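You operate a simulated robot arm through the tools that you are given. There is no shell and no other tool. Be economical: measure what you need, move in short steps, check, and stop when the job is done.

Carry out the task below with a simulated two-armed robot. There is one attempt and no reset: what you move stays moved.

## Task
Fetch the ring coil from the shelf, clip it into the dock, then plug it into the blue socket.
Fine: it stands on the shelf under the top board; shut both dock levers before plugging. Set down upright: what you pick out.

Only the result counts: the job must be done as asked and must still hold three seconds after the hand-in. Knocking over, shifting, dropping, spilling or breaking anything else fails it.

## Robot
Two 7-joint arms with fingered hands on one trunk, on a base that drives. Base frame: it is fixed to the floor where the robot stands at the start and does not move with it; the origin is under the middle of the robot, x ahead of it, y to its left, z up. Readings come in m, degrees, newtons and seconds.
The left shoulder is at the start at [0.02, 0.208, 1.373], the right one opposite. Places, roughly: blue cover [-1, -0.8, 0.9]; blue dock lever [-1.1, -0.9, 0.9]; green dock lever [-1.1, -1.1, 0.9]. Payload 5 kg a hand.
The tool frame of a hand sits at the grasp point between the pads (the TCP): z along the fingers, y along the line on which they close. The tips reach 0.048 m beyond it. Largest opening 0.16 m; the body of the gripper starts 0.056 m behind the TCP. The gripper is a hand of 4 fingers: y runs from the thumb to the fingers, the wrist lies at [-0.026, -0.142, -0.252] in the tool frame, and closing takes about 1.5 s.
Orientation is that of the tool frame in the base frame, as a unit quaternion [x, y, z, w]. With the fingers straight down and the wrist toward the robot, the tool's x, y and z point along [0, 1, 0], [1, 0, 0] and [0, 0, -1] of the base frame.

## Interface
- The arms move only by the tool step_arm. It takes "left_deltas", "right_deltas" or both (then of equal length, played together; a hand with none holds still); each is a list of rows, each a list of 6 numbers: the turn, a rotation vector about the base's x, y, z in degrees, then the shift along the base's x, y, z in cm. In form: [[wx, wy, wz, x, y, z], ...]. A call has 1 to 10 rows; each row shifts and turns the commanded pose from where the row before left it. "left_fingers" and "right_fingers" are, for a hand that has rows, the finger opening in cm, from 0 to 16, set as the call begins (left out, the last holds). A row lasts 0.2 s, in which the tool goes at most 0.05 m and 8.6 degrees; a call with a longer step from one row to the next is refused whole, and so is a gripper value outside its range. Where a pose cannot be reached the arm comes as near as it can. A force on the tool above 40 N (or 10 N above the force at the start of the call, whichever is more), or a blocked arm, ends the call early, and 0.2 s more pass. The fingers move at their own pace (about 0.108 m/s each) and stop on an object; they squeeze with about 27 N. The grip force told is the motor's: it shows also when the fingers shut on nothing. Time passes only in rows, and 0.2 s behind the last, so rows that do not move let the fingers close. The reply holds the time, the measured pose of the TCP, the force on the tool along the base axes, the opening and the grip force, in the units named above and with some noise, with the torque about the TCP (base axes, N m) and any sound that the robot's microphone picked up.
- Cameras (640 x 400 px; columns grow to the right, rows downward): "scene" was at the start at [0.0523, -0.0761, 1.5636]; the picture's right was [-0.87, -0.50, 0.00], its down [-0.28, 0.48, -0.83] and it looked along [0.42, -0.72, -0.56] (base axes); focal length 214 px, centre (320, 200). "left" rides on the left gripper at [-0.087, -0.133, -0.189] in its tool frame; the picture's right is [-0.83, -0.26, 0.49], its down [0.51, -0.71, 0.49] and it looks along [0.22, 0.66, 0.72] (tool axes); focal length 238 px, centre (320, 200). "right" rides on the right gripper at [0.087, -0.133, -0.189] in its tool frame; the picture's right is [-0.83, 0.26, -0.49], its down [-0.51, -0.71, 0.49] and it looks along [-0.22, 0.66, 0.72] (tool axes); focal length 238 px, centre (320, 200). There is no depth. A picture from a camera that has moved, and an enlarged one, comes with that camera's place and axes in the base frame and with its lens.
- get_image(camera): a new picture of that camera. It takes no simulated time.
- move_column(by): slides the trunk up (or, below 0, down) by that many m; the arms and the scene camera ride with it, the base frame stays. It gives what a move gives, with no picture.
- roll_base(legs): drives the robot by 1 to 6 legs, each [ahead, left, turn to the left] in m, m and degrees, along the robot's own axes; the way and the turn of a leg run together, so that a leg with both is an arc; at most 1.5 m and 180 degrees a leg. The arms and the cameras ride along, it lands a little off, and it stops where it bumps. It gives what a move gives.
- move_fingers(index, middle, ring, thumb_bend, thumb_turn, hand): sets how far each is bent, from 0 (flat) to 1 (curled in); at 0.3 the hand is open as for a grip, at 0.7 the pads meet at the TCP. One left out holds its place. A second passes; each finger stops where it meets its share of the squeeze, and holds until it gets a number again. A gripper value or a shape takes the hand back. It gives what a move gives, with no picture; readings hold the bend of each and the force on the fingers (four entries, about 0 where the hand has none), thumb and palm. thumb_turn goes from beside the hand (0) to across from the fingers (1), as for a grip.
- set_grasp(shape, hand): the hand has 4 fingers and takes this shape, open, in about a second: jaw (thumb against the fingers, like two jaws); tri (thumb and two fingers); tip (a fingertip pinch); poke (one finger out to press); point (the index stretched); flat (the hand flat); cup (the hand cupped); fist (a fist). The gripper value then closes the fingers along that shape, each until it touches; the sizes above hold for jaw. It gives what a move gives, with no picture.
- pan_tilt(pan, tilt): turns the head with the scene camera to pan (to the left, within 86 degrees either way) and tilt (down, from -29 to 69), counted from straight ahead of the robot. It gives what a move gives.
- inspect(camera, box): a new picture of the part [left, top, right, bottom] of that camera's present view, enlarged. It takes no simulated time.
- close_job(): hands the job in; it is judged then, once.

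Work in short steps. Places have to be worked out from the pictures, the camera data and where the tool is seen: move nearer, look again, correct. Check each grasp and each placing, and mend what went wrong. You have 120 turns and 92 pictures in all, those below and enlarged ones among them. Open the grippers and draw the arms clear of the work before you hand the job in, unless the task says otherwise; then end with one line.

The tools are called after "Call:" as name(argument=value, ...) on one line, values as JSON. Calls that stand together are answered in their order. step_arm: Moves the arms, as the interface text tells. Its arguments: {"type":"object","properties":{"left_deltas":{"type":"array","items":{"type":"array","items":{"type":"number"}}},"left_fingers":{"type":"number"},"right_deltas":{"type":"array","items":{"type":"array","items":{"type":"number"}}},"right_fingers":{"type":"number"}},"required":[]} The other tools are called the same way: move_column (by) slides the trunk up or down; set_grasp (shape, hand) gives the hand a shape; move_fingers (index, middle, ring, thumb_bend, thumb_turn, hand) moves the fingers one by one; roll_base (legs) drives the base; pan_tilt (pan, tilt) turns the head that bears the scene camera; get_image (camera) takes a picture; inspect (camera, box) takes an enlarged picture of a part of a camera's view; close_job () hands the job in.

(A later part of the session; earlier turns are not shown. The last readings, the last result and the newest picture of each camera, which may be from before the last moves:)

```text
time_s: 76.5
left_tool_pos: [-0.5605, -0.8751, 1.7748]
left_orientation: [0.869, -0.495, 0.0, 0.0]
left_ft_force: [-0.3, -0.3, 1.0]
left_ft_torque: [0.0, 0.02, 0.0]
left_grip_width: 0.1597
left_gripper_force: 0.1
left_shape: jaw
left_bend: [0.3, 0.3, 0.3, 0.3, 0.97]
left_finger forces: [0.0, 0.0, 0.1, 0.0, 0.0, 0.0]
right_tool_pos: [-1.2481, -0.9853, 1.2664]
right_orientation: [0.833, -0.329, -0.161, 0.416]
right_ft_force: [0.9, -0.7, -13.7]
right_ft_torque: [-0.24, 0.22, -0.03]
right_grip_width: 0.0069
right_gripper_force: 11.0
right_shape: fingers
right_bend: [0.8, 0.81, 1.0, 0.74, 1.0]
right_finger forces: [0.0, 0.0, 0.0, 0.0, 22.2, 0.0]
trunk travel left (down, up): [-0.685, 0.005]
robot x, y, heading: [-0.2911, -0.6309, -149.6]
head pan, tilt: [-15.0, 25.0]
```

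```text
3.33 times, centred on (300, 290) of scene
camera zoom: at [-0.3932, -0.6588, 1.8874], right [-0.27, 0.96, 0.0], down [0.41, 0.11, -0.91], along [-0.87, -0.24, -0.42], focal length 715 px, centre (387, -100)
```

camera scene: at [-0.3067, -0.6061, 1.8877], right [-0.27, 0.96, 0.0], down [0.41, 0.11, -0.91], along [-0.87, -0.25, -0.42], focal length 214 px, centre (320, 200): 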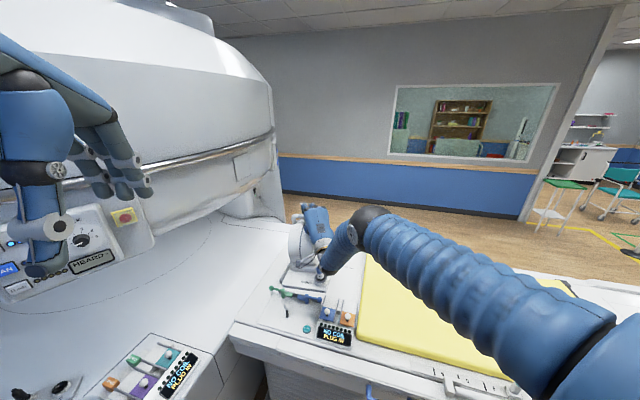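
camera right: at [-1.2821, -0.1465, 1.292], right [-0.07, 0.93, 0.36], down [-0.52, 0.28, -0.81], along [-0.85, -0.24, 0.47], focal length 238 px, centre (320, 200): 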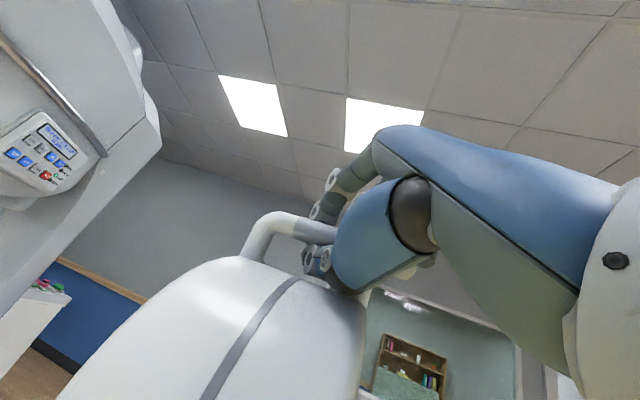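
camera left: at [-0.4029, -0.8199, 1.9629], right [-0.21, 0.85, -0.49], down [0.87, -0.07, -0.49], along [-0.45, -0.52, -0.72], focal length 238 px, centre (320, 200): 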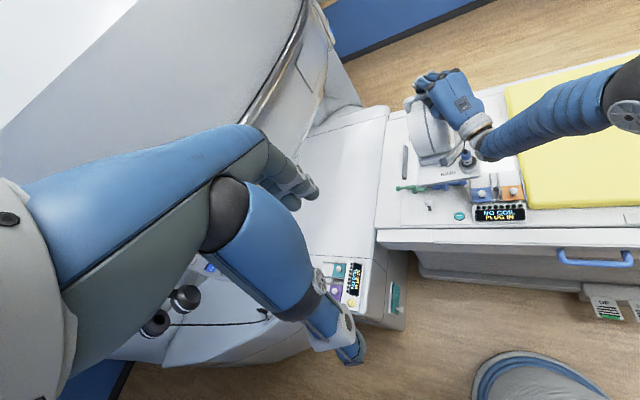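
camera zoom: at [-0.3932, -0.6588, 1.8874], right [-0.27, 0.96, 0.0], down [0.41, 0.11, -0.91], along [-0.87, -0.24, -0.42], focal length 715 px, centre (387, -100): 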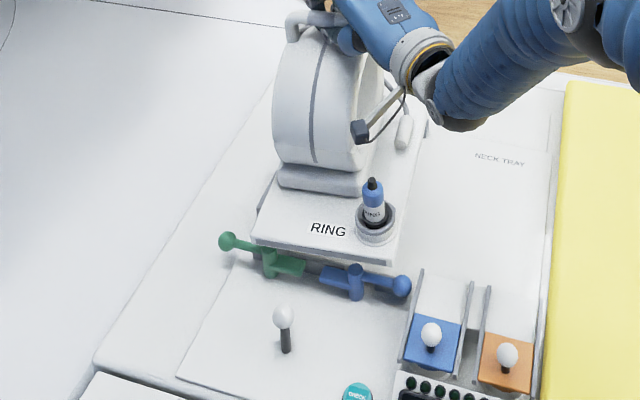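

Still hanging; small yaw error (~5°). Correct yaw −4° and continue lowering to contact.

Call:
step_arm(right_deltas=[[0, 0, -4, 0, 0.2, 0], [0, 0, 0, 0, 0, -1], [0, 0, 0, 0, 0, -1], [0, 0, 0, 0, 0, -0.5], [0, 0, 0, 0, 0, 0]])

Call:
inspect(camera="scene", box=[240, 230, 360, 350])

```text
time_s: 77.7
left_tool_pos: [-0.5599, -0.8754, 1.7745]
left_orientation: [0.869, -0.495, 0.0, 0.001]
left_ft_force: [0.3, 0.9, 0.2]
left_ft_torque: [-0.04, 0.0, -0.02]
left_grip_width: 0.1601
left_gripper_force: 0.0
left_shape: jaw
left_bend: [0.3, 0.3, 0.3, 0.3, 0.97]
left_finger forces: [0.1, 0.0, 0.0, 0.1, 0.0, 0.1]
right_tool_pos: [-1.2484, -0.9847, 1.2412]
right_orientation: [0.82, -0.358, -0.176, 0.41]
right_ft_force: [-0.3, 0.0, -12.7]
right_ft_torque: [-0.22, 0.23, 0.04]
right_grip_width: 0.0067
right_gripper_force: 11.1
right_shape: fingers
right_bend: [0.8, 0.81, 1.0, 0.74, 1.0]
right_finger forces: [0.0, 0.0, 0.1, 0.1, 22.6, 0.0]
trunk travel left (down, up): [-0.685, 0.005]
robot x, y, heading: [-0.2876, -0.6302, -149.1]
head pan, tilt: [-15.0, 25.0]
```

```text
3.33 times, centred on (300, 290) of scene
camera zoom: at [-0.3935, -0.6586, 1.8874], right [-0.27, 0.96, 0.0], down [0.41, 0.11, -0.91], along [-0.87, -0.24, -0.42], focal length 715 px, centre (387, -100)
```

zoom: 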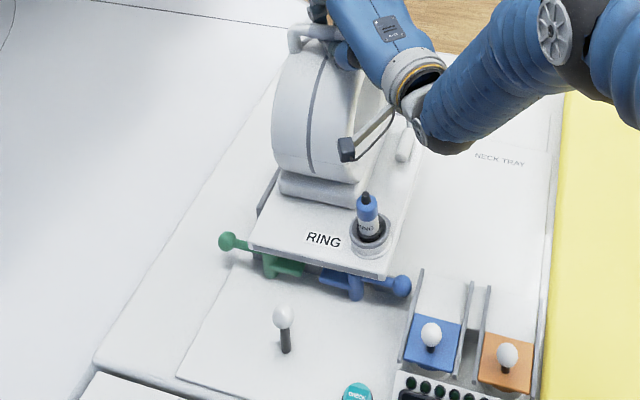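

Plate centre matches the lever centre; front is slightly too near the levers. Shift −0.8 cm x, +0.4 cm y and keep lowering gently.

Call:
step_arm(right_deltas=[[0, 0, 0, -0.8, 0.4, 0], [0, 0, 0, 0, 0, -0.6], [0, 0, 0, 0, 0, -0.6], [0, 0, 0, 0, 0, 0]])

Call:
inspect(camera="scene", box=[240, 230, 360, 350])

```text
time_s: 78.7
left_tool_pos: [-0.5593, -0.8763, 1.7742]
left_orientation: [0.869, -0.496, 0.0, 0.001]
left_ft_force: [0.6, -0.2, -0.2]
left_ft_torque: [-0.03, 0.01, 0.02]
left_grip_width: 0.1599
left_gripper_force: 0.1
left_shape: jaw
left_bend: [0.3, 0.3, 0.3, 0.3, 0.97]
left_finger forces: [0.0, 0.0, 0.0, 0.0, 0.1, 0.1]
right_tool_pos: [-1.2547, -0.9798, 1.2296]
right_orientation: [0.82, -0.358, -0.176, 0.411]
right_ft_force: [0.9, -0.6, -12.3]
right_ft_torque: [-0.27, 0.21, -0.02]
right_grip_width: 0.007
right_gripper_force: 10.6
right_shape: fingers
right_bend: [0.8, 0.81, 1.0, 0.74, 1.0]
right_finger forces: [0.1, 0.0, 0.0, 0.1, 20.2, 0.0]
trunk travel left (down, up): [-0.685, 0.005]
robot x, y, heading: [-0.2909, -0.6307, -149.5]
head pan, tilt: [-15.0, 25.0]
```

```text
3.33 times, centred on (300, 290) of scene
camera zoom: at [-0.3934, -0.6586, 1.8874], right [-0.27, 0.96, 0.0], down [0.41, 0.11, -0.91], along [-0.87, -0.24, -0.42], focal length 715 px, centre (387, -100)
```

zoom: 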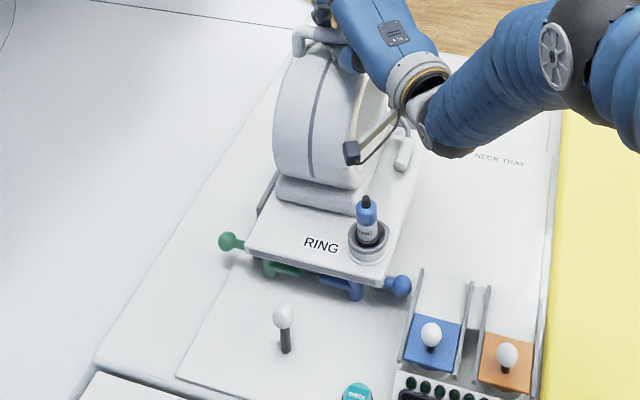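

Depth of the table is uncertain; I bring the left hand camera lower for a second, closer view of the dock.

Call:
step_arm(left_deltas=[[0, 0, 0, -1.2, -1, -4.5], [0, 0, 0, -1.2, -1, -4.5], [0, 0, 0, -1.2, -1, -4.5], [0, 0, 0, -1.2, -1, -4.5], [0, 0, 0, -1.2, -1, -4.5], [0, 0, 0, -1.2, -1, -4.5], [0, 0, 0, -1.2, -1, -4.5]])

Call:
get_image(camera="left")

```text
time_s: 80.3
left_tool_pos: [-0.6459, -0.9441, 1.4582]
left_orientation: [0.869, -0.496, -0.001, 0.0]
left_ft_force: [-2.0, -0.5, 0.3]
left_ft_torque: [0.04, -0.13, -0.03]
left_grip_width: 0.1596
left_gripper_force: 0.0
left_shape: jaw
left_bend: [0.3, 0.3, 0.3, 0.3, 0.97]
left_finger forces: [0.0, 0.0, 0.0, 0.0, 0.0, 0.0]
right_tool_pos: [-1.2582, -0.9804, 1.2288]
right_orientation: [0.821, -0.358, -0.174, 0.409]
right_ft_force: [0.0, -0.3, -12.6]
right_ft_torque: [-0.23, 0.19, 0.06]
right_grip_width: 0.0065
right_gripper_force: 10.1
right_shape: fingers
right_bend: [0.8, 0.81, 1.0, 0.74, 1.0]
right_finger forces: [0.1, 0.1, 0.0, 0.0, 20.0, 0.0]
trunk travel left (down, up): [-0.685, 0.005]
robot x, y, heading: [-0.2904, -0.6289, -149.4]
head pan, tilt: [-15.0, 25.0]
```

```text
38 pictures are left
camera left: at [-0.5769, -0.8013, 1.6457], right [-0.2, 0.85, -0.49], down [0.87, -0.07, -0.49], along [-0.45, -0.52, -0.72], focal length 238 px, centre (320, 200)
```

left: 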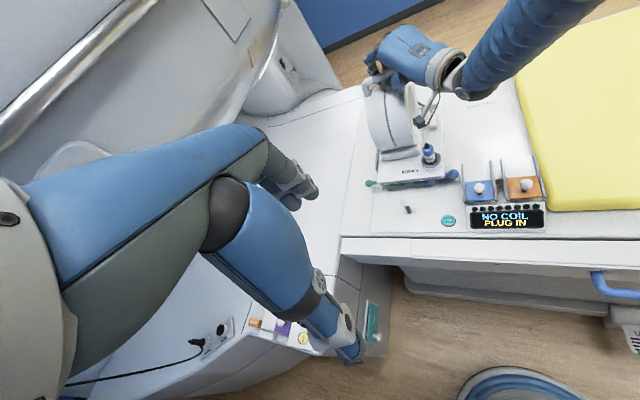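

Triangulation gives the table at z≈0.875, so ~3–4 cm to go and the dock is ~2 cm further in −x. I zoom the left view on the plate.

Call:
inspect(camera="left", box=[340, 80, 560, 240])

```text
2.50 times, centred on (450, 160) of left
camera zoom: at [-0.5769, -0.8013, 1.6457], right [-0.2, 0.85, -0.49], down [0.87, -0.07, -0.49], along [-0.45, -0.52, -0.72], focal length 596 px, centre (-5, 300)
```

zoom: 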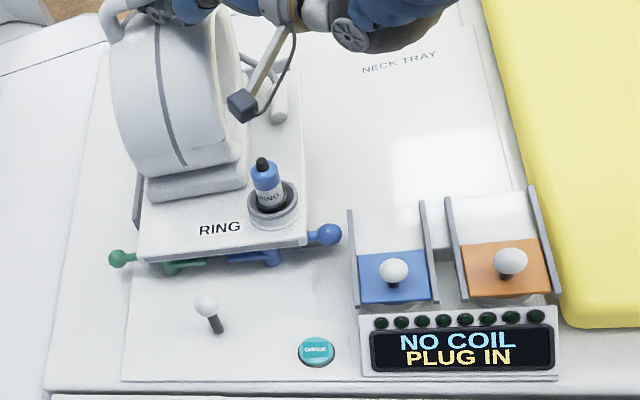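

Levers lie at x≈−1.085, centred on y≈−0.968; plate front is at −1.083, so it must go 2.4 cm further −x before going down.

Call:
step_arm(right_deltas=[[0, 0, 0, 0, 0, 0.5], [0, 0, 0, -1.2, 0, 0], [0, 0, 0, -1.2, 0, 0], [0, 0, 0, 0, 0, -0.7], [0, 0, 0, 0, 0, -0.7], [0, 0, 0, 0, 0, -0.6], [0, 0, 0, 0, 0, 0]])

Call:
inspect(camera="left", box=[340, 80, 560, 240])

```text
time_s: 81.9
left_tool_pos: [-0.6448, -0.9437, 1.458]
left_orientation: [0.869, -0.495, 0.0, 0.0]
left_ft_force: [0.8, 0.2, -0.6]
left_ft_torque: [0.02, 0.03, -0.01]
left_grip_width: 0.1599
left_gripper_force: 0.0
left_shape: jaw
left_bend: [0.3, 0.3, 0.3, 0.3, 0.97]
left_finger forces: [0.0, 0.0, 0.1, 0.0, 0.0, 0.1]
right_tool_pos: [-1.2808, -0.9823, 1.2155]
right_orientation: [0.82, -0.358, -0.176, 0.411]
right_ft_force: [-1.9, 0.0, -8.1]
right_ft_torque: [-0.11, 0.15, -0.03]
right_grip_width: 0.0066
right_gripper_force: 0.0
right_shape: fingers
right_bend: [0.81, 0.81, 1.0, 0.75, 1.0]
right_finger forces: [0.0, 0.0, 0.0, 0.0, 0.1, 0.0]
trunk travel left (down, up): [-0.685, 0.005]
robot x, y, heading: [-0.2895, -0.6315, -149.6]
head pan, tilt: [-15.0, 25.0]
```

```text
2.50 times, centred on (450, 160) of left
camera zoom: at [-0.5739, -0.8008, 1.6466], right [-0.2, 0.85, -0.49], down [0.87, -0.07, -0.49], along [-0.45, -0.52, -0.72], focal length 596 px, centre (-5, 300)
```

zoom: 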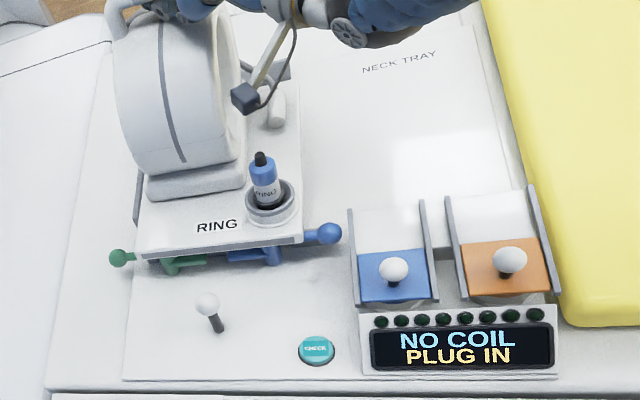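

Partial contact with front still slightly over the lever strip. Lift a little, shift 1 cm further −x and lower again.

Call:
step_arm(right_deltas=[[0, 0, 0, 0, 0, 0.8], [0, 0, 0, -1.0, 0.2, 0], [0, 0, 0, 0, 0, -0.6], [0, 0, 0, 0, 0, -0.6], [0, 0, 0, 0, 0, -0.6], [0, 0, 0, 0, 0, 0]])

Call:
inspect(camera="left", box=[370, 80, 480, 190])

```text
time_s: 83.3
left_tool_pos: [-0.6442, -0.9433, 1.4586]
left_orientation: [0.868, -0.496, -0.001, 0.001]
left_ft_force: [-0.3, 0.0, -0.8]
left_ft_torque: [0.0, -0.02, 0.01]
left_grip_width: 0.1599
left_gripper_force: 0.0
left_shape: jaw
left_bend: [0.3, 0.3, 0.3, 0.3, 0.97]
left_finger forces: [0.1, 0.0, 0.0, 0.0, 0.1, 0.0]
right_tool_pos: [-1.2904, -0.9783, 1.2042]
right_orientation: [0.821, -0.358, -0.176, 0.409]
right_ft_force: [-0.1, -0.3, -9.2]
right_ft_torque: [-0.09, 0.08, 0.0]
right_grip_width: 0.0068
right_gripper_force: 0.0
right_shape: fingers
right_bend: [0.81, 0.81, 1.0, 0.75, 1.0]
right_finger forces: [0.0, 0.0, 0.1, 0.0, 0.0, 0.1]
trunk travel left (down, up): [-0.685, 0.005]
robot x, y, heading: [-0.2904, -0.6277, -149.4]
head pan, tilt: [-15.0, 25.0]
```

```text
3.64 times, centred on (425, 135) of left
camera zoom: at [-0.574, -0.8009, 1.6465], right [-0.2, 0.85, -0.49], down [0.87, -0.07, -0.49], along [-0.45, -0.52, -0.72], focal length 867 px, centre (-62, 436)
```

zoom: 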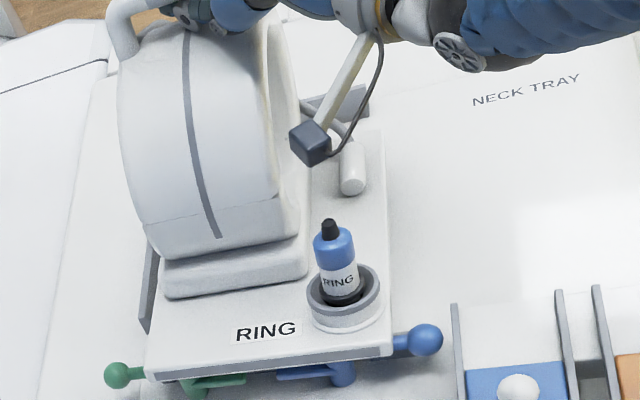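

The plate back still has a ~4 cm gap to the rear bar and front still over lever noses. Lift, shift 2.5 cm more −x, lower.

Call:
step_arm(right_deltas=[[0, 0, 0, 0, 0, 1], [0, 0, 0, -1.3, 0, 0], [0, 0, 0, -1.2, 0, 0], [0, 0, 0, 0, 0, -0.8], [0, 0, 0, 0, 0, -0.8], [0, 0, 0, 0, 0, -0.8], [0, 0, 0, 0, 0, -0.6], [0, 0, 0, 0, 0, 0]])

Call:
inspect(camera="left", box=[370, 80, 480, 190])

```text
time_s: 85.1
left_tool_pos: [-0.6458, -0.9441, 1.4585]
left_orientation: [0.868, -0.496, 0.0, 0.0]
left_ft_force: [-0.3, -0.2, -0.1]
left_ft_torque: [-0.01, 0.02, 0.0]
left_grip_width: 0.1598
left_gripper_force: 0.0
left_shape: jaw
left_bend: [0.3, 0.3, 0.3, 0.3, 0.97]
left_finger forces: [0.1, 0.0, 0.0, 0.0, 0.0, 0.1]
right_tool_pos: [-1.2931, -0.9752, 1.2035]
right_orientation: [0.82, -0.358, -0.176, 0.41]
right_ft_force: [-0.2, 0.2, -11.4]
right_ft_torque: [-0.18, 0.2, 0.01]
right_grip_width: 0.0068
right_gripper_force: 10.6
right_shape: fingers
right_bend: [0.81, 0.82, 1.0, 0.75, 1.0]
right_finger forces: [0.1, 0.0, 0.0, 0.2, 20.2, 0.0]
right hand out of reach, approached as far as the arm can: row 2, 3, 4, 5, 6
trunk travel left (down, up): [-0.685, 0.005]
robot x, y, heading: [-0.292, -0.6291, -149.4]
head pan, tilt: [-15.0, 25.0]
```

```text
3.64 times, centred on (425, 135) of left
camera zoom: at [-0.5745, -0.8007, 1.6465], right [-0.2, 0.85, -0.49], down [0.87, -0.07, -0.49], along [-0.45, -0.52, -0.72], focal length 867 px, centre (-62, 436)
```

zoom: 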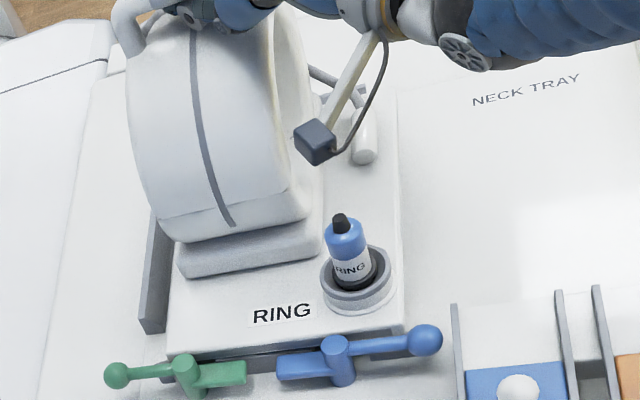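

The plate now sits clear behind the levers, inside the bars. The arm is at its reach limit, so I lower by the trunk, 1.5 cm.

Call:
move_column(by=-0.015)

Call:
inspect(camera="left", box=[370, 80, 480, 190])

```text
time_s: 85.7
left_tool_pos: [-0.6446, -0.9425, 1.4441]
left_orientation: [0.869, -0.495, 0.0, 0.0]
left_ft_force: [-0.2, -0.2, 0.3]
left_ft_torque: [0.0, 0.0, -0.02]
left_grip_width: 0.16
left_gripper_force: 0.1
left_shape: jaw
left_bend: [0.3, 0.3, 0.3, 0.3, 0.97]
left_finger forces: [0.0, 0.1, 0.0, 0.1, 0.0, 0.1]
right_tool_pos: [-1.2944, -0.9743, 1.1912]
right_orientation: [0.819, -0.359, -0.177, 0.411]
right_ft_force: [-7.4, 2.9, 1.1]
right_ft_torque: [-0.05, -0.02, -0.04]
right_grip_width: 0.0069
right_gripper_force: 0.0
right_shape: fingers
right_bend: [0.82, 0.83, 1.0, 0.75, 1.0]
right_finger forces: [0.0, 0.0, 0.0, 0.1, 0.1, 0.1]
trunk travel left (down, up): [-0.67, 0.02]
robot x, y, heading: [-0.2903, -0.6304, -149.4]
head pan, tilt: [-15.0, 25.0]
```

```text
3.64 times, centred on (425, 135) of left
camera zoom: at [-0.5745, -0.7997, 1.6318], right [-0.2, 0.85, -0.49], down [0.87, -0.07, -0.49], along [-0.45, -0.52, -0.72], focal length 867 px, centre (-62, 436)
```

zoom: 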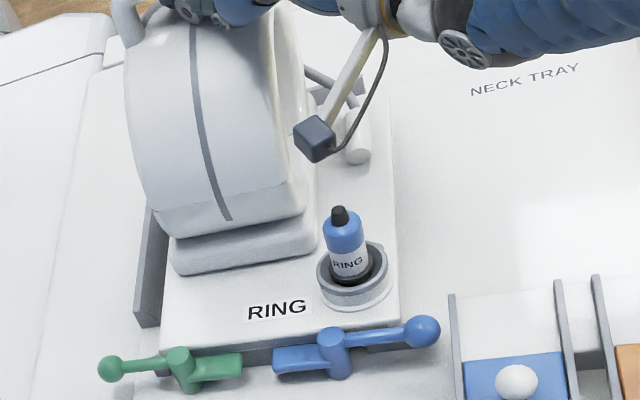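

The coil rests on the dock floor between the bars with the weight off the hand. Opening the fingers first (thumb only slightly).

Call:
move_fingers(hand="right", index=0.2, middle=0.2, ring=0.2, thumb_bend=0.7)

Call:
get_image(camera="right")

Call:
inspect(camera="scene", box=[240, 210, 340, 310])

```text
time_s: 86.7
left_tool_pos: [-0.6426, -0.9439, 1.4431]
left_orientation: [0.869, -0.495, -0.001, 0.001]
left_ft_force: [0.3, 0.3, 0.4]
left_ft_torque: [-0.02, 0.06, 0.02]
left_grip_width: 0.16
left_gripper_force: 0.1
left_shape: jaw
left_bend: [0.3, 0.3, 0.3, 0.3, 0.97]
left_finger forces: [0.1, 0.1, 0.0, 0.0, 0.0, 0.0]
right_tool_pos: [-1.2901, -0.9758, 1.1888]
right_orientation: [0.82, -0.358, -0.176, 0.41]
right_ft_force: [3.6, -1.2, -2.5]
right_ft_torque: [-0.02, -0.15, 0.07]
right_grip_width: 0.1169
right_gripper_force: 2.4
right_shape: fingers
right_bend: [0.2, 0.2, 0.2, 0.69, 1.0]
right_finger forces: [0.0, 0.0, 0.0, 0.0, 3.9, 0.1]
trunk travel left (down, up): [-0.67, 0.02]
robot x, y, heading: [-0.2886, -0.63, -149.5]
head pan, tilt: [-15.0, 25.0]
```

```text
32 pictures are left
camera right: at [-1.0624, -0.8808, 1.1964], right [-0.4, 0.77, 0.5], down [-0.32, 0.39, -0.86], along [-0.86, -0.5, 0.09], focal length 238 px, centre (320, 200)
```

right: 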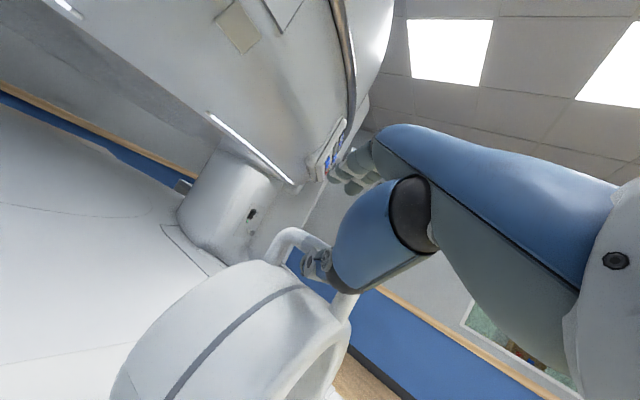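

```text
4.00 times, centred on (290, 260) of scene
camera zoom: at [-0.3913, -0.6583, 1.8725], right [-0.27, 0.96, 0.0], down [0.41, 0.11, -0.91], along [-0.87, -0.24, -0.42], focal length 858 px, centre (440, -40)
```

zoom: 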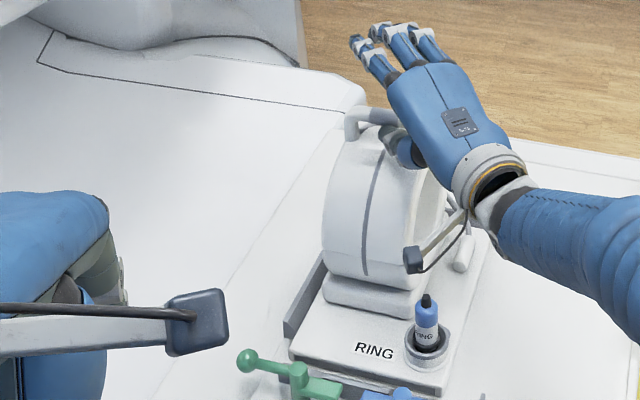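

Fingers are open; thumb still under the bar. Withdraw the hand in +x.

Call:
step_arm(right_deltas=[[0, 0, 0, 1, 0, 0], [0, 0, 0, 1, 0, 0], [0, 0, 0, 1, 0, 0], [0, 0, 0, 1, 0, 0]])

Call:
inspect(camera="scene", box=[240, 210, 340, 310])

```text
time_s: 87.7
left_tool_pos: [-0.6427, -0.9439, 1.444]
left_orientation: [0.869, -0.495, 0.0, 0.001]
left_ft_force: [0.3, 0.5, 0.6]
left_ft_torque: [0.02, -0.01, -0.01]
left_grip_width: 0.16
left_gripper_force: 0.0
left_shape: jaw
left_bend: [0.3, 0.3, 0.3, 0.3, 0.97]
left_finger forces: [0.0, 0.0, 0.0, 0.0, 0.1, 0.0]
right_tool_pos: [-1.2517, -0.9739, 1.19]
right_orientation: [0.82, -0.358, -0.177, 0.409]
right_ft_force: [-1.0, -0.2, 0.7]
right_ft_torque: [0.05, 0.02, 0.02]
right_grip_width: 0.1154
right_gripper_force: 0.0
right_shape: fingers
right_bend: [0.2, 0.2, 0.2, 0.7, 1.0]
right_finger forces: [0.0, 0.0, 0.0, 0.0, 0.1, 0.1]
trunk travel left (down, up): [-0.67, 0.02]
robot x, y, heading: [-0.2878, -0.6285, -149.6]
head pan, tilt: [-15.0, 25.0]
```

```text
4.00 times, centred on (290, 260) of scene
camera zoom: at [-0.3917, -0.6582, 1.8725], right [-0.27, 0.96, 0.0], down [0.41, 0.11, -0.91], along [-0.87, -0.24, -0.42], focal length 858 px, centre (440, -40)
```

zoom: 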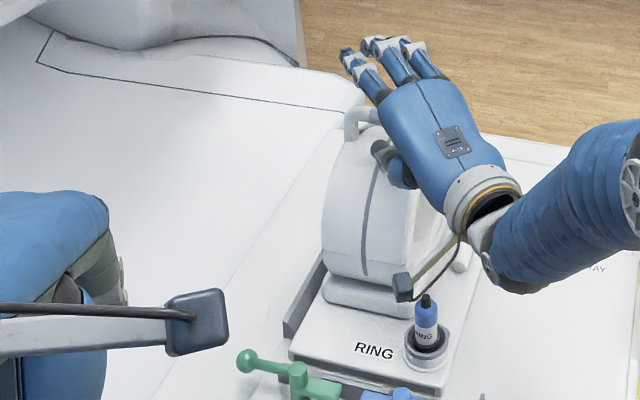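

Released without moving the coil. Withdraw 3 cm more, then up and to the side.

Call:
step_arm(right_deltas=[[0, 0, 0, 1.5, 0, 0], [0, 0, 0, 2, 0, 1], [0, 0, 0, 1, 0, 4], [0, 0, 0, 0, 1, 4], [0, 0, 0, 0, 2, 4], [0, 0, 0, 0, 3, 4], [0, 0, 0, 0, 4, 2], [0, 0, 0, 0, 4, 0], [0, 0, 0, 0, 4, 0]])

Call:
get_image(camera="scene")

Call:
inspect(camera="left", box=[360, 70, 480, 200])

```text
time_s: 89.7
left_tool_pos: [-0.6432, -0.9405, 1.444]
left_orientation: [0.869, -0.494, 0.0, 0.001]
left_ft_force: [0.4, 0.1, 0.5]
left_ft_torque: [-0.13, 0.02, 0.06]
left_grip_width: 0.1598
left_gripper_force: 0.1
left_shape: jaw
left_bend: [0.3, 0.3, 0.3, 0.3, 0.97]
left_finger forces: [0.1, 0.1, 0.0, 0.0, 0.0, 0.1]
right_tool_pos: [-1.2052, -0.793, 1.381]
right_orientation: [0.82, -0.358, -0.176, 0.411]
right_ft_force: [-0.4, -0.9, 0.5]
right_ft_torque: [0.03, 0.0, -0.03]
right_grip_width: 0.1153
right_gripper_force: 0.1
right_shape: fingers
right_bend: [0.2, 0.2, 0.2, 0.7, 1.0]
right_finger forces: [0.0, 0.0, 0.0, 0.1, 0.0, 0.0]
trunk travel left (down, up): [-0.67, 0.02]
robot x, y, heading: [-0.2931, -0.6284, -149.2]
head pan, tilt: [-15.0, 25.0]
```

```text
29 pictures are left
camera scene: at [-0.3919, -0.6555, 1.8725], right [-0.27, 0.96, 0.0], down [0.41, 0.11, -0.91], along [-0.87, -0.25, -0.42], focal length 214 px, centre (320, 200)
```

scene: 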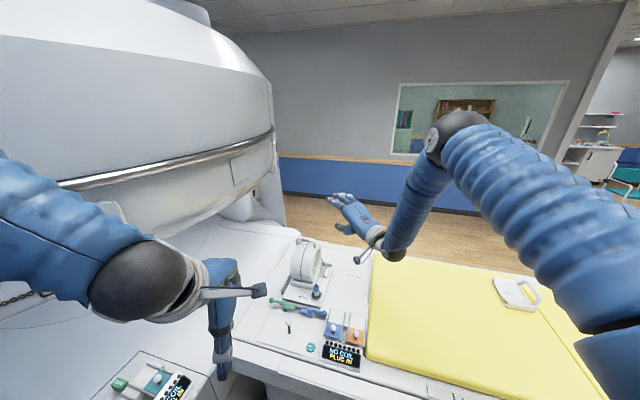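

```text
3.08 times, centred on (420, 135) of left
camera zoom: at [-0.5727, -0.798, 1.6321], right [-0.2, 0.85, -0.49], down [0.87, -0.07, -0.49], along [-0.45, -0.52, -0.72], focal length 733 px, centre (12, 400)
```

zoom: 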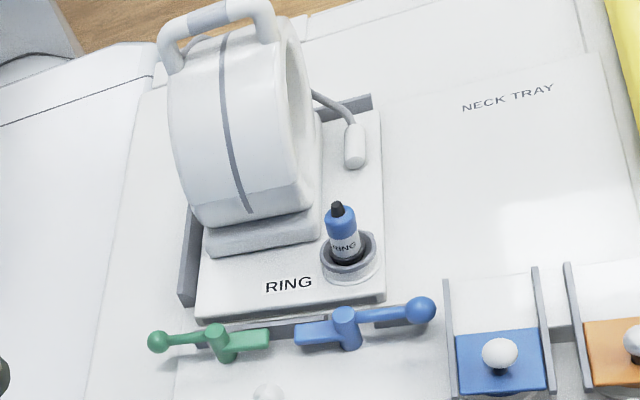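

Coil sits squarely in the dock. Next the levers: both balls must swing toward +x. I retract the right arm, then drive 8 cm closer and lower the trunk for the left hand.

Call:
step_arm(right_deltas=[[0, 0, 0, 3, 1, 3], [0, 0, 0, 3, 1, 3], [0, 0, 0, 3, 1, 3], [0, 0, 0, 3, 1, 3], [0, 0, 0, 3, 1, 3], [0, 0, 0, 3, 1, 3], [0, 0, 0, 3, 1, 2], [0, 0, 0, 3, 1, 0], [0, 0, 0, 3, 1, 0]])

Call:
roll_base(legs=[[0.08, 0, 0]])

Call:
set_grasp(hand="left", shape="tip")

Call:
move_column(by=-0.25)

Call:
get_image(camera="left")

```text
time_s: 91.7
left_tool_pos: [-0.6444, -0.9438, 1.4424]
left_orientation: [0.869, -0.495, 0.0, 0.0]
left_ft_force: [-0.8, 0.0, -0.2]
left_ft_torque: [0.03, -0.04, 0.0]
left_grip_width: 0.16
left_gripper_force: 0.0
left_shape: jaw
left_bend: [0.3, 0.3, 0.3, 0.3, 0.97]
left_finger forces: [0.0, 0.0, 0.1, 0.0, 0.0, 0.0]
right_tool_pos: [-0.9617, -0.7134, 1.5796]
right_orientation: [0.82, -0.358, -0.176, 0.41]
right_ft_force: [0.3, 0.3, -0.8]
right_ft_torque: [-0.01, 0.0, 0.01]
right_grip_width: 0.1153
right_gripper_force: 0.1
right_shape: fingers
right_bend: [0.2, 0.2, 0.2, 0.7, 1.0]
right_finger forces: [0.0, 0.1, 0.0, 0.0, 0.1, 0.1]
right hand out of reach, approached as far as the arm can: row 9
trunk travel left (down, up): [-0.67, 0.02]
robot x, y, heading: [-0.2899, -0.6285, -149.4]
head pan, tilt: [-15.0, 25.0]
```

```text
time_s: 92.8
left_tool_pos: [-0.7053, -0.9801, 1.4465]
left_orientation: [0.869, -0.495, -0.001, 0.002]
left_ft_force: [1.3, 1.1, 1.6]
left_ft_torque: [-0.1, 0.15, 0.03]
left_grip_width: 0.1601
left_gripper_force: 0.0
left_shape: jaw
left_bend: [0.3, 0.3, 0.3, 0.3, 0.97]
left_finger forces: [0.1, 0.0, 0.0, 0.0, 0.1, 0.1]
right_tool_pos: [-1.0233, -0.7505, 1.5824]
right_orientation: [0.82, -0.356, -0.177, 0.413]
right_ft_force: [1.8, 1.7, 0.7]
right_ft_torque: [-0.02, 0.03, -0.05]
right_grip_width: 0.1154
right_gripper_force: 0.1
right_shape: fingers
right_bend: [0.2, 0.2, 0.2, 0.7, 1.0]
right_finger forces: [0.0, 0.0, 0.0, 0.1, 0.0, 0.0]
trunk travel left (down, up): [-0.67, 0.02]
robot x, y, heading: [-0.3583, -0.666, -149.4]
head pan, tilt: [-15.0, 25.0]
```

```text
time_s: 93.7
left_tool_pos: [-0.7117, -0.9848, 1.4434]
left_orientation: [0.869, -0.495, 0.0, 0.0]
left_ft_force: [0.2, -0.6, -0.3]
left_ft_torque: [0.06, -0.08, -0.01]
left_grip_width: 0.1599
left_gripper_force: 0.0
left_shape: tip
left_bend: [0.3, 0.98, 0.99, 0.3, 0.97]
left_finger forces: [0.0, 0.1, 0.1, 0.0, 0.0, 0.0]
right_tool_pos: [-1.0301, -0.7544, 1.579]
right_orientation: [0.821, -0.357, -0.175, 0.409]
right_ft_force: [-0.4, 0.0, 0.3]
right_ft_torque: [0.02, -0.04, 0.01]
right_grip_width: 0.1152
right_gripper_force: 0.1
right_shape: fingers
right_bend: [0.2, 0.2, 0.2, 0.7, 1.0]
right_finger forces: [0.1, 0.0, 0.0, 0.0, 0.0, 0.1]
trunk travel left (down, up): [-0.67, 0.02]
robot x, y, heading: [-0.3576, -0.6701, -149.0]
head pan, tilt: [-15.0, 25.0]
```

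```text
time_s: 96.3
left_tool_pos: [-0.7101, -0.9829, 1.1949]
left_orientation: [0.869, -0.495, 0.0, 0.0]
left_ft_force: [0.0, 0.2, 0.0]
left_ft_torque: [-0.03, -0.03, -0.02]
left_grip_width: 0.1603
left_gripper_force: 0.1
left_shape: tip
left_bend: [0.3, 0.98, 0.99, 0.3, 0.97]
left_finger forces: [0.1, 0.0, 0.0, 0.0, 0.0, 0.0]
right_tool_pos: [-1.0275, -0.7539, 1.3299]
right_orientation: [0.821, -0.356, -0.176, 0.411]
right_ft_force: [1.4, -0.1, -0.3]
right_ft_torque: [-0.01, 0.01, 0.02]
right_grip_width: 0.115
right_gripper_force: 0.0
right_shape: fingers
right_bend: [0.2, 0.2, 0.2, 0.7, 1.0]
right_finger forces: [0.0, 0.0, 0.0, 0.0, 0.1, 0.1]
trunk travel left (down, up): [-0.42, 0.27]
robot x, y, heading: [-0.3563, -0.6675, -149.3]
head pan, tilt: [-15.0, 25.0]
```

```text
27 pictures are left
camera left: at [-0.639, -0.8393, 1.3822], right [-0.2, 0.85, -0.49], down [0.87, -0.07, -0.49], along [-0.45, -0.52, -0.72], focal length 238 px, centre (320, 200)
```

left: 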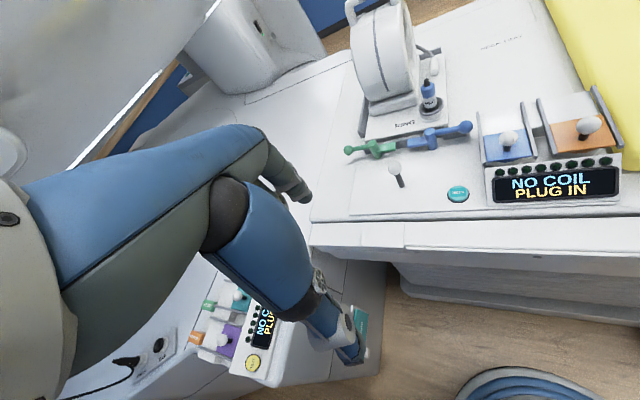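

Triangulated: green ball at (−1.079, −1.109, 0.929), blue ball at (−1.084, −0.827, 0.92). Left hand in tip shape goes above the green ball with a 6 cm opening.

Call:
step_arm(left_deltas=[[0, 0, 0, -4.1, -1.4, -1.28], [0, 0, 0, -4.1, -1.4, -1.28], [0, 0, 0, -4.1, -1.4, -1.28], [0, 0, 0, -4.1, -1.4, -1.28], [0, 0, 0, -4.1, -1.4, -1.28], [0, 0, 0, -4.1, -1.4, -1.28], [0, 0, 0, -4.1, -1.4, -1.28], [0, 0, 0, -4.1, -1.4, -1.28], [0, 0, 0, -4.1, -1.4, -1.28], [0, 0, 0, 0, 0, 0]], left_fingers=6)

Call:
get_image(camera="left")

Call:
inspect(camera="scene", box=[200, 160, 400, 320])

```text
time_s: 98.5
left_tool_pos: [-1.0769, -1.1073, 1.0825]
left_orientation: [0.869, -0.495, 0.0, 0.002]
left_ft_force: [-0.5, 0.3, 0.5]
left_ft_torque: [-0.04, 0.04, -0.01]
left_grip_width: 0.0609
left_gripper_force: 0.0
left_shape: tip
left_bend: [0.73, 0.98, 0.99, 0.73, 1.0]
left_finger forces: [0.0, 0.0, 0.1, 0.0, 0.0, 0.1]
right_tool_pos: [-1.0268, -0.7521, 1.3303]
right_orientation: [0.821, -0.356, -0.175, 0.411]
right_ft_force: [1.5, 0.3, 0.3]
right_ft_torque: [-0.06, 0.02, -0.06]
right_grip_width: 0.1151
right_gripper_force: 0.0
right_shape: fingers
right_bend: [0.2, 0.2, 0.2, 0.7, 1.0]
right_finger forces: [0.1, 0.0, 0.0, 0.1, 0.1, 0.1]
trunk travel left (down, up): [-0.42, 0.27]
robot x, y, heading: [-0.3591, -0.669, -149.3]
head pan, tilt: [-15.0, 25.0]
```

```text
26 pictures are left
camera left: at [-1.0073, -0.9637, 1.2697], right [-0.21, 0.85, -0.49], down [0.87, -0.07, -0.49], along [-0.45, -0.52, -0.72], focal length 238 px, centre (320, 200)
```

left: 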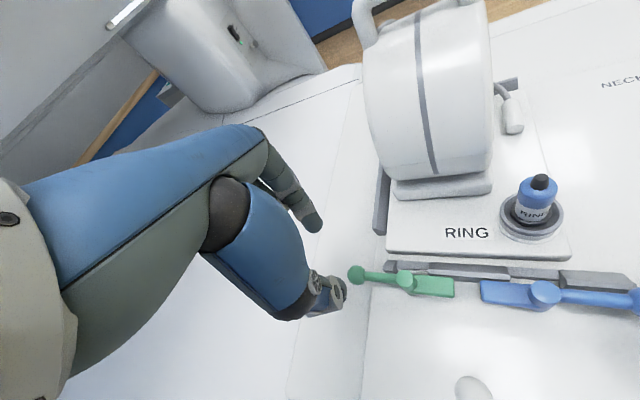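

```text
2.50 times, centred on (300, 240) of scene
camera zoom: at [-0.4571, -0.696, 1.6227], right [-0.27, 0.96, 0.0], down [0.41, 0.11, -0.91], along [-0.87, -0.25, -0.42], focal length 536 px, centre (370, 100)
```

zoom: 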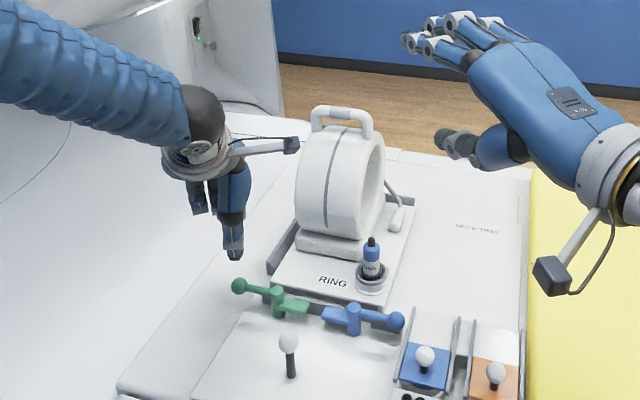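

Alignment good: ball confirmed at (−1.083, −1.111). Descend so index and thumb straddle it.

Call:
step_arm(left_deltas=[[0, 0, 0, -0.4, -0.4, -3], [0, 0, 0, 0, 0, -3], [0, 0, 0, 0, 0, -3], [0, 0, 0, 0, 0, -2], [0, 0, 0, 0, 0, -1.7], [0, 0, 0, 0, 0, 0]])

Call:
get_image(camera="left")

```text
time_s: 99.9
left_tool_pos: [-1.083, -1.1127, 0.9527]
left_orientation: [0.869, -0.494, 0.0, 0.0]
left_ft_force: [-0.3, 0.3, -0.4]
left_ft_torque: [0.0, 0.02, 0.01]
left_grip_width: 0.0608
left_gripper_force: 0.2
left_shape: tip
left_bend: [0.73, 0.98, 0.99, 0.73, 1.0]
left_finger forces: [0.0, 0.0, 0.1, 0.0, 0.0, 0.0]
right_tool_pos: [-1.0283, -0.753, 1.3289]
right_orientation: [0.821, -0.356, -0.175, 0.41]
right_ft_force: [0.8, 0.1, 0.0]
right_ft_torque: [-0.02, 0.02, -0.01]
right_grip_width: 0.1149
right_gripper_force: 0.1
right_shape: fingers
right_bend: [0.2, 0.2, 0.2, 0.7, 1.0]
right_finger forces: [0.1, 0.0, 0.1, 0.0, 0.0, 0.0]
trunk travel left (down, up): [-0.42, 0.27]
robot x, y, heading: [-0.357, -0.6654, -149.4]
head pan, tilt: [-15.0, 25.0]
```

```text
24 pictures are left
camera left: at [-1.0116, -0.9689, 1.1397], right [-0.21, 0.85, -0.49], down [0.87, -0.07, -0.49], along [-0.45, -0.52, -0.72], focal length 238 px, centre (320, 200)
```

left: 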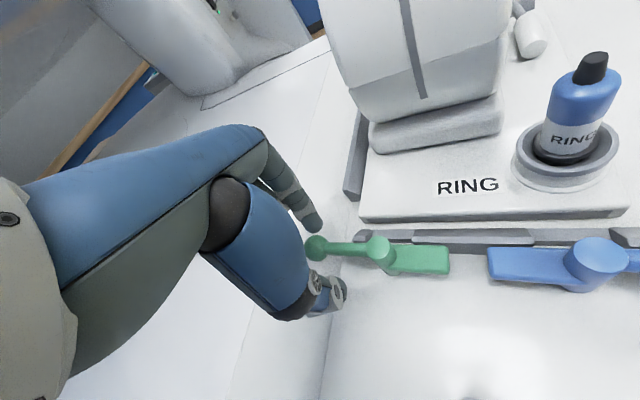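

Ball is between index and thumb. Close to 3 cm and drag the first half of the arc.

Call:
step_arm(left_deltas=[[0, 0, 0, 0, 0, 0], [0, 0, 0, 0, 0, 0], [0, 0, 0, 0, 0, 0], [0, 0, 0, 1.81, 0.24, 0], [0, 0, 0, 1.69, 0.7, 0], [0, 0, 0, 1.45, 1.11, 0], [0, 0, 0, 0, 0, 0]], left_fingers=2.5)

Call:
get_image(camera="left")

```text
time_s: 101.5
left_tool_pos: [-1.031, -1.0913, 0.9508]
left_orientation: [0.869, -0.495, -0.001, 0.001]
left_ft_force: [-0.2, -0.5, -0.1]
left_ft_torque: [0.05, -0.03, 0.01]
left_grip_width: 0.0252
left_gripper_force: 0.1
left_shape: tip
left_bend: [0.72, 0.98, 0.99, 0.74, 1.0]
left_finger forces: [0.1, 0.0, 0.1, 0.0, 0.3, 0.1]
right_tool_pos: [-1.027, -0.7543, 1.3301]
right_orientation: [0.821, -0.356, -0.175, 0.411]
right_ft_force: [-0.7, 0.4, -0.9]
right_ft_torque: [0.05, -0.05, 0.03]
right_grip_width: 0.1155
right_gripper_force: 0.1
right_shape: fingers
right_bend: [0.2, 0.2, 0.2, 0.7, 1.0]
right_finger forces: [0.1, 0.0, 0.1, 0.0, 0.1, 0.0]
trunk travel left (down, up): [-0.42, 0.27]
robot x, y, heading: [-0.3592, -0.6663, -149.2]
head pan, tilt: [-15.0, 25.0]
```

```text
23 pictures are left
camera left: at [-0.9615, -0.9481, 1.1397], right [-0.2, 0.85, -0.49], down [0.87, -0.07, -0.49], along [-0.45, -0.52, -0.72], focal length 238 px, centre (320, 200)
```

left: 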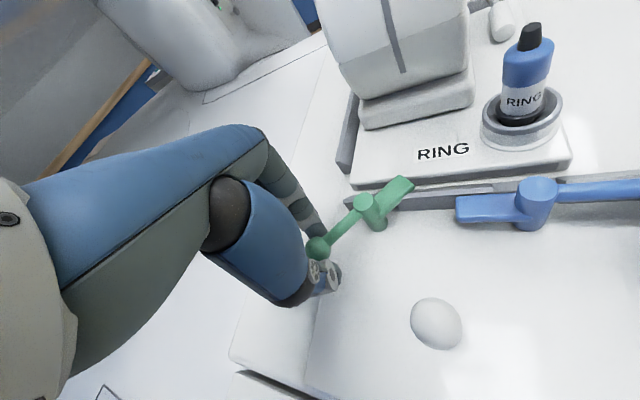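

The lever follows. The white joystick knob is near the end of the path, so I turn the hand slightly away while finishing the arc.

Call:
step_arm(left_deltas=[[0, 0, -5, 1.11, 1.45, 0], [0, 0, -5, 0.7, 1.69, 0], [0, 0, -3, 0.1, 1.2, 0], [0, 0, 0, 0, 0, 0]], left_fingers=1.5)

Call:
get_image(camera="left")

```text
time_s: 102.5
left_tool_pos: [-1.0111, -1.0545, 0.9495]
left_orientation: [0.809, -0.588, 0.001, 0.001]
left_ft_force: [15.9, -25.9, -9.5]
left_ft_torque: [-0.73, -0.57, 1.8]
left_grip_width: 0.0218
left_gripper_force: 26.9
left_shape: tip
left_bend: [0.71, 1.0, 1.0, 0.75, 0.97]
left_finger forces: [59.9, 0.0, 0.1, 0.1, 33.5, 0.0]
right_tool_pos: [-1.0267, -0.7568, 1.3301]
right_orientation: [0.822, -0.356, -0.175, 0.41]
right_ft_force: [0.2, 0.6, 1.1]
right_ft_torque: [0.01, 0.03, 0.03]
right_grip_width: 0.1155
right_gripper_force: 0.1
right_shape: fingers
right_bend: [0.2, 0.2, 0.2, 0.7, 1.0]
right_finger forces: [0.0, 0.1, 0.0, 0.0, 0.1, 0.1]
trunk travel left (down, up): [-0.42, 0.27]
robot x, y, heading: [-0.3584, -0.6669, -149.0]
head pan, tilt: [-15.0, 25.0]
```

```text
22 pictures are left
camera left: at [-0.9108, -0.9296, 1.1382], right [-0.01, 0.87, -0.49], down [0.83, -0.26, -0.49], along [-0.56, -0.41, -0.72], focal length 238 px, centre (320, 200)
```

left: 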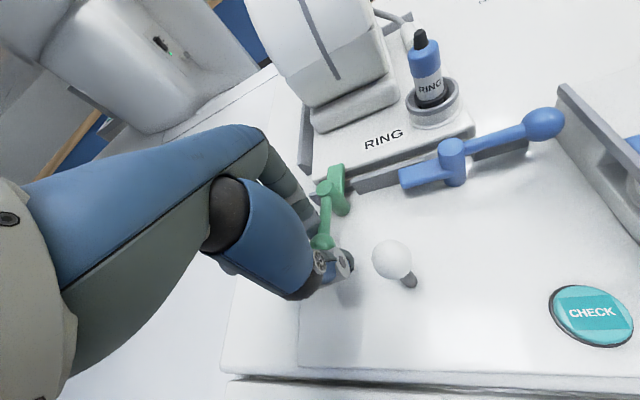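

Lever met strong resistance near 80–90°. I open the pinch, rise a little and look.

Call:
step_arm(left_deltas=[[0, 0, 0, 0, -0.3, 0], [0, 0, 0, 0, 0, 0], [0, 0, 0, 0, 0, 3], [0, 0, 0, 0, 0, 4], [0, 0, 0, 0, 0, 4]], left_fingers=4.5)

Call:
get_image(camera="left")

```text
time_s: 103.7
left_tool_pos: [-1.0119, -1.0491, 1.0605]
left_orientation: [0.808, -0.59, 0.0, -0.001]
left_ft_force: [1.1, 1.1, -1.9]
left_ft_torque: [-0.14, 0.22, 0.03]
left_grip_width: 0.0449
left_gripper_force: 0.1
left_shape: tip
left_bend: [0.73, 0.98, 0.99, 0.74, 1.0]
left_finger forces: [0.0, 0.0, 0.0, 0.0, 0.0, 0.1]
right_tool_pos: [-1.0275, -0.752, 1.3312]
right_orientation: [0.821, -0.356, -0.175, 0.411]
right_ft_force: [1.0, 1.1, -0.8]
right_ft_torque: [-0.06, -0.02, 0.01]
right_grip_width: 0.1152
right_gripper_force: 0.1
right_shape: fingers
right_bend: [0.2, 0.2, 0.2, 0.7, 1.0]
right_finger forces: [0.0, 0.0, 0.0, 0.1, 0.1, 0.0]
trunk travel left (down, up): [-0.42, 0.27]
robot x, y, heading: [-0.3571, -0.6662, -149.3]
head pan, tilt: [-15.0, 25.0]
```

```text
21 pictures are left
camera left: at [-0.912, -0.9253, 1.2483], right [-0.01, 0.87, -0.49], down [0.83, -0.27, -0.49], along [-0.56, -0.41, -0.72], focal length 238 px, centre (320, 200)
```

left: 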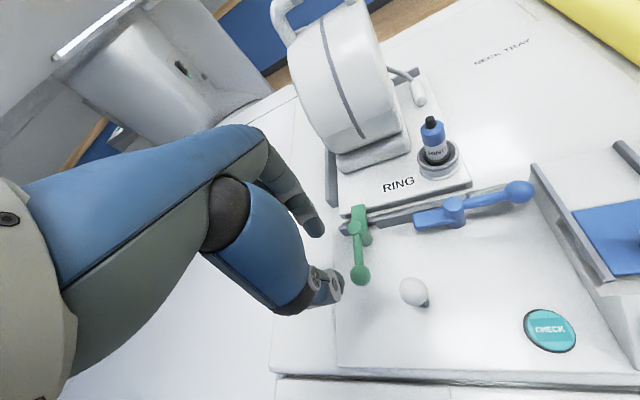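

Call:
inspect(camera="left", box=[300, 130, 480, 310])

```text
2.22 times, centred on (390, 220) of left
camera zoom: at [-0.912, -0.9253, 1.2483], right [-0.01, 0.87, -0.49], down [0.83, -0.27, -0.49], along [-0.56, -0.41, -0.72], focal length 530 px, centre (164, 156)
```

zoom: 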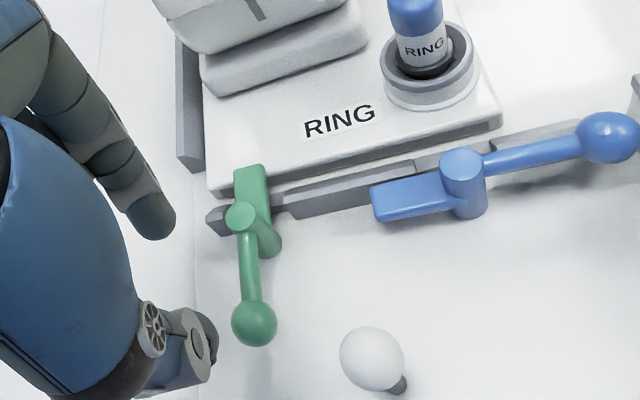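

Green lever is shut (nose over the plate, parallel to its side). Now move the right arm aside and bring the left hand, yawed −30°, above the blue ball.

Call:
step_arm(right_deltas=[[0, 0, 0, 0, 4, 0.5], [0, 0, 0, 0, 4, 0.5], [0, 0, 0, 0, 4, 0.5], [0, 0, 0, 0, 4, 0.5], [0, 0, 0, 0, 4, 0.5], [0, 0, 0, 0, 4, 0.5], [0, 0, 0, 0, 0, 0], [0, 0, 0, 0, 0, 0], [0, 0, 0, 0, 0, 0]], left_deltas=[[0, 0, 0, 0, 0, 2.5], [0, 0, 0, 0, 0, 0], [0, 0, -5, 0, 3, 0], [0, 0, -5, 0, 3, 0], [0, 0, -5, -1, 3, 0], [0, 0, -5, -1, 3.5, 0], [0, 0, -5, -2.5, 4.5, 0], [0, 0, -5, -2.7, 5, -1], [0, 0, 0, 0, 0, 0]], left_fingers=5.5)

Call:
get_image(camera="left")

```text
refused: row 7 steps farther than a row can; nothing moved
```

```text
19 pictures are left
camera left: at [-0.912, -0.9253, 1.2483], right [-0.01, 0.87, -0.49], down [0.83, -0.27, -0.49], along [-0.56, -0.41, -0.72], focal length 238 px, centre (320, 200)
```

left: 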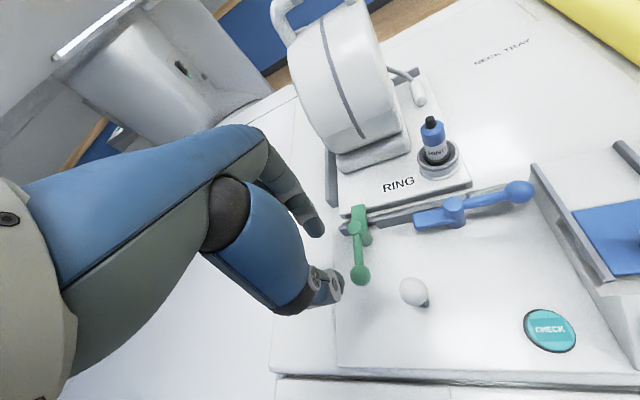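

A row was too long; same move with smaller rows.

Call:
step_arm(right_deltas=[[0, 0, 0, 0, 4, 0.5], [0, 0, 0, 0, 4, 0.5], [0, 0, 0, 0, 4, 0.5], [0, 0, 0, 0, 4, 0.5], [0, 0, 0, 0, 4, 0.5], [0, 0, 0, 0, 4, 0.5], [0, 0, 0, 0, 0, 0], [0, 0, 0, 0, 0, 0], [0, 0, 0, 0, 0, 0], [0, 0, 0, 0, 0, 0]], left_deltas=[[0, 0, 0, 0, 0, 2.5], [0, 0, 0, 0, 0, 0], [0, 0, -5, 0, 3, 0], [0, 0, -5, 0, 3, 0], [0, 0, -5, -1, 3, 0], [0, 0, -5, -1, 3, 0], [0, 0, -5, -1.5, 3.5, 0], [0, 0, -5, -1.8, 3.5, 0], [0, 0, 0, -1.9, 3, -1], [0, 0, 0, 0, 0, 0]], left_fingers=5.5)

Call:
get_image(camera="left")

```text
time_s: 105.9
left_tool_pos: [-1.0839, -0.8313, 1.078]
left_orientation: [-0.628, 0.778, 0.002, -0.001]
left_ft_force: [-0.3, -0.5, 0.0]
left_ft_torque: [0.05, 0.05, -0.03]
left_grip_width: 0.0546
left_gripper_force: 0.1
left_shape: tip
left_bend: [0.73, 0.98, 0.99, 0.73, 1.0]
left_finger forces: [0.0, 0.0, 0.0, 0.0, 0.1, 0.0]
right_tool_pos: [-1.046, -0.5176, 1.3534]
right_orientation: [0.821, -0.357, -0.175, 0.41]
right_ft_force: [0.8, -0.7, 0.4]
right_ft_torque: [0.05, 0.03, -0.07]
right_grip_width: 0.1152
right_gripper_force: 0.0
right_shape: fingers
right_bend: [0.2, 0.2, 0.2, 0.7, 1.0]
right_finger forces: [0.0, 0.0, 0.0, 0.0, 0.0, 0.0]
right hand out of reach, approached as far as the arm can: row 1, 2
trunk travel left (down, up): [-0.42, 0.27]
robot x, y, heading: [-0.3573, -0.6671, -149.2]
head pan, tilt: [-15.0, 25.0]
```

```text
18 pictures are left
camera left: at [-0.9353, -0.775, 1.2656], right [0.43, 0.76, -0.49], down [0.58, -0.64, -0.49], along [-0.69, -0.07, -0.72], focal length 238 px, centre (320, 200)
```

left: 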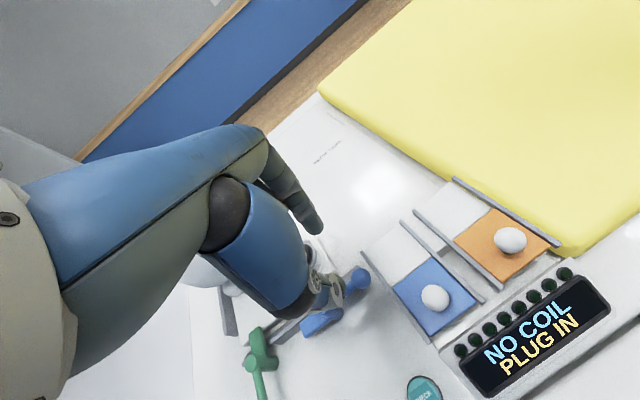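

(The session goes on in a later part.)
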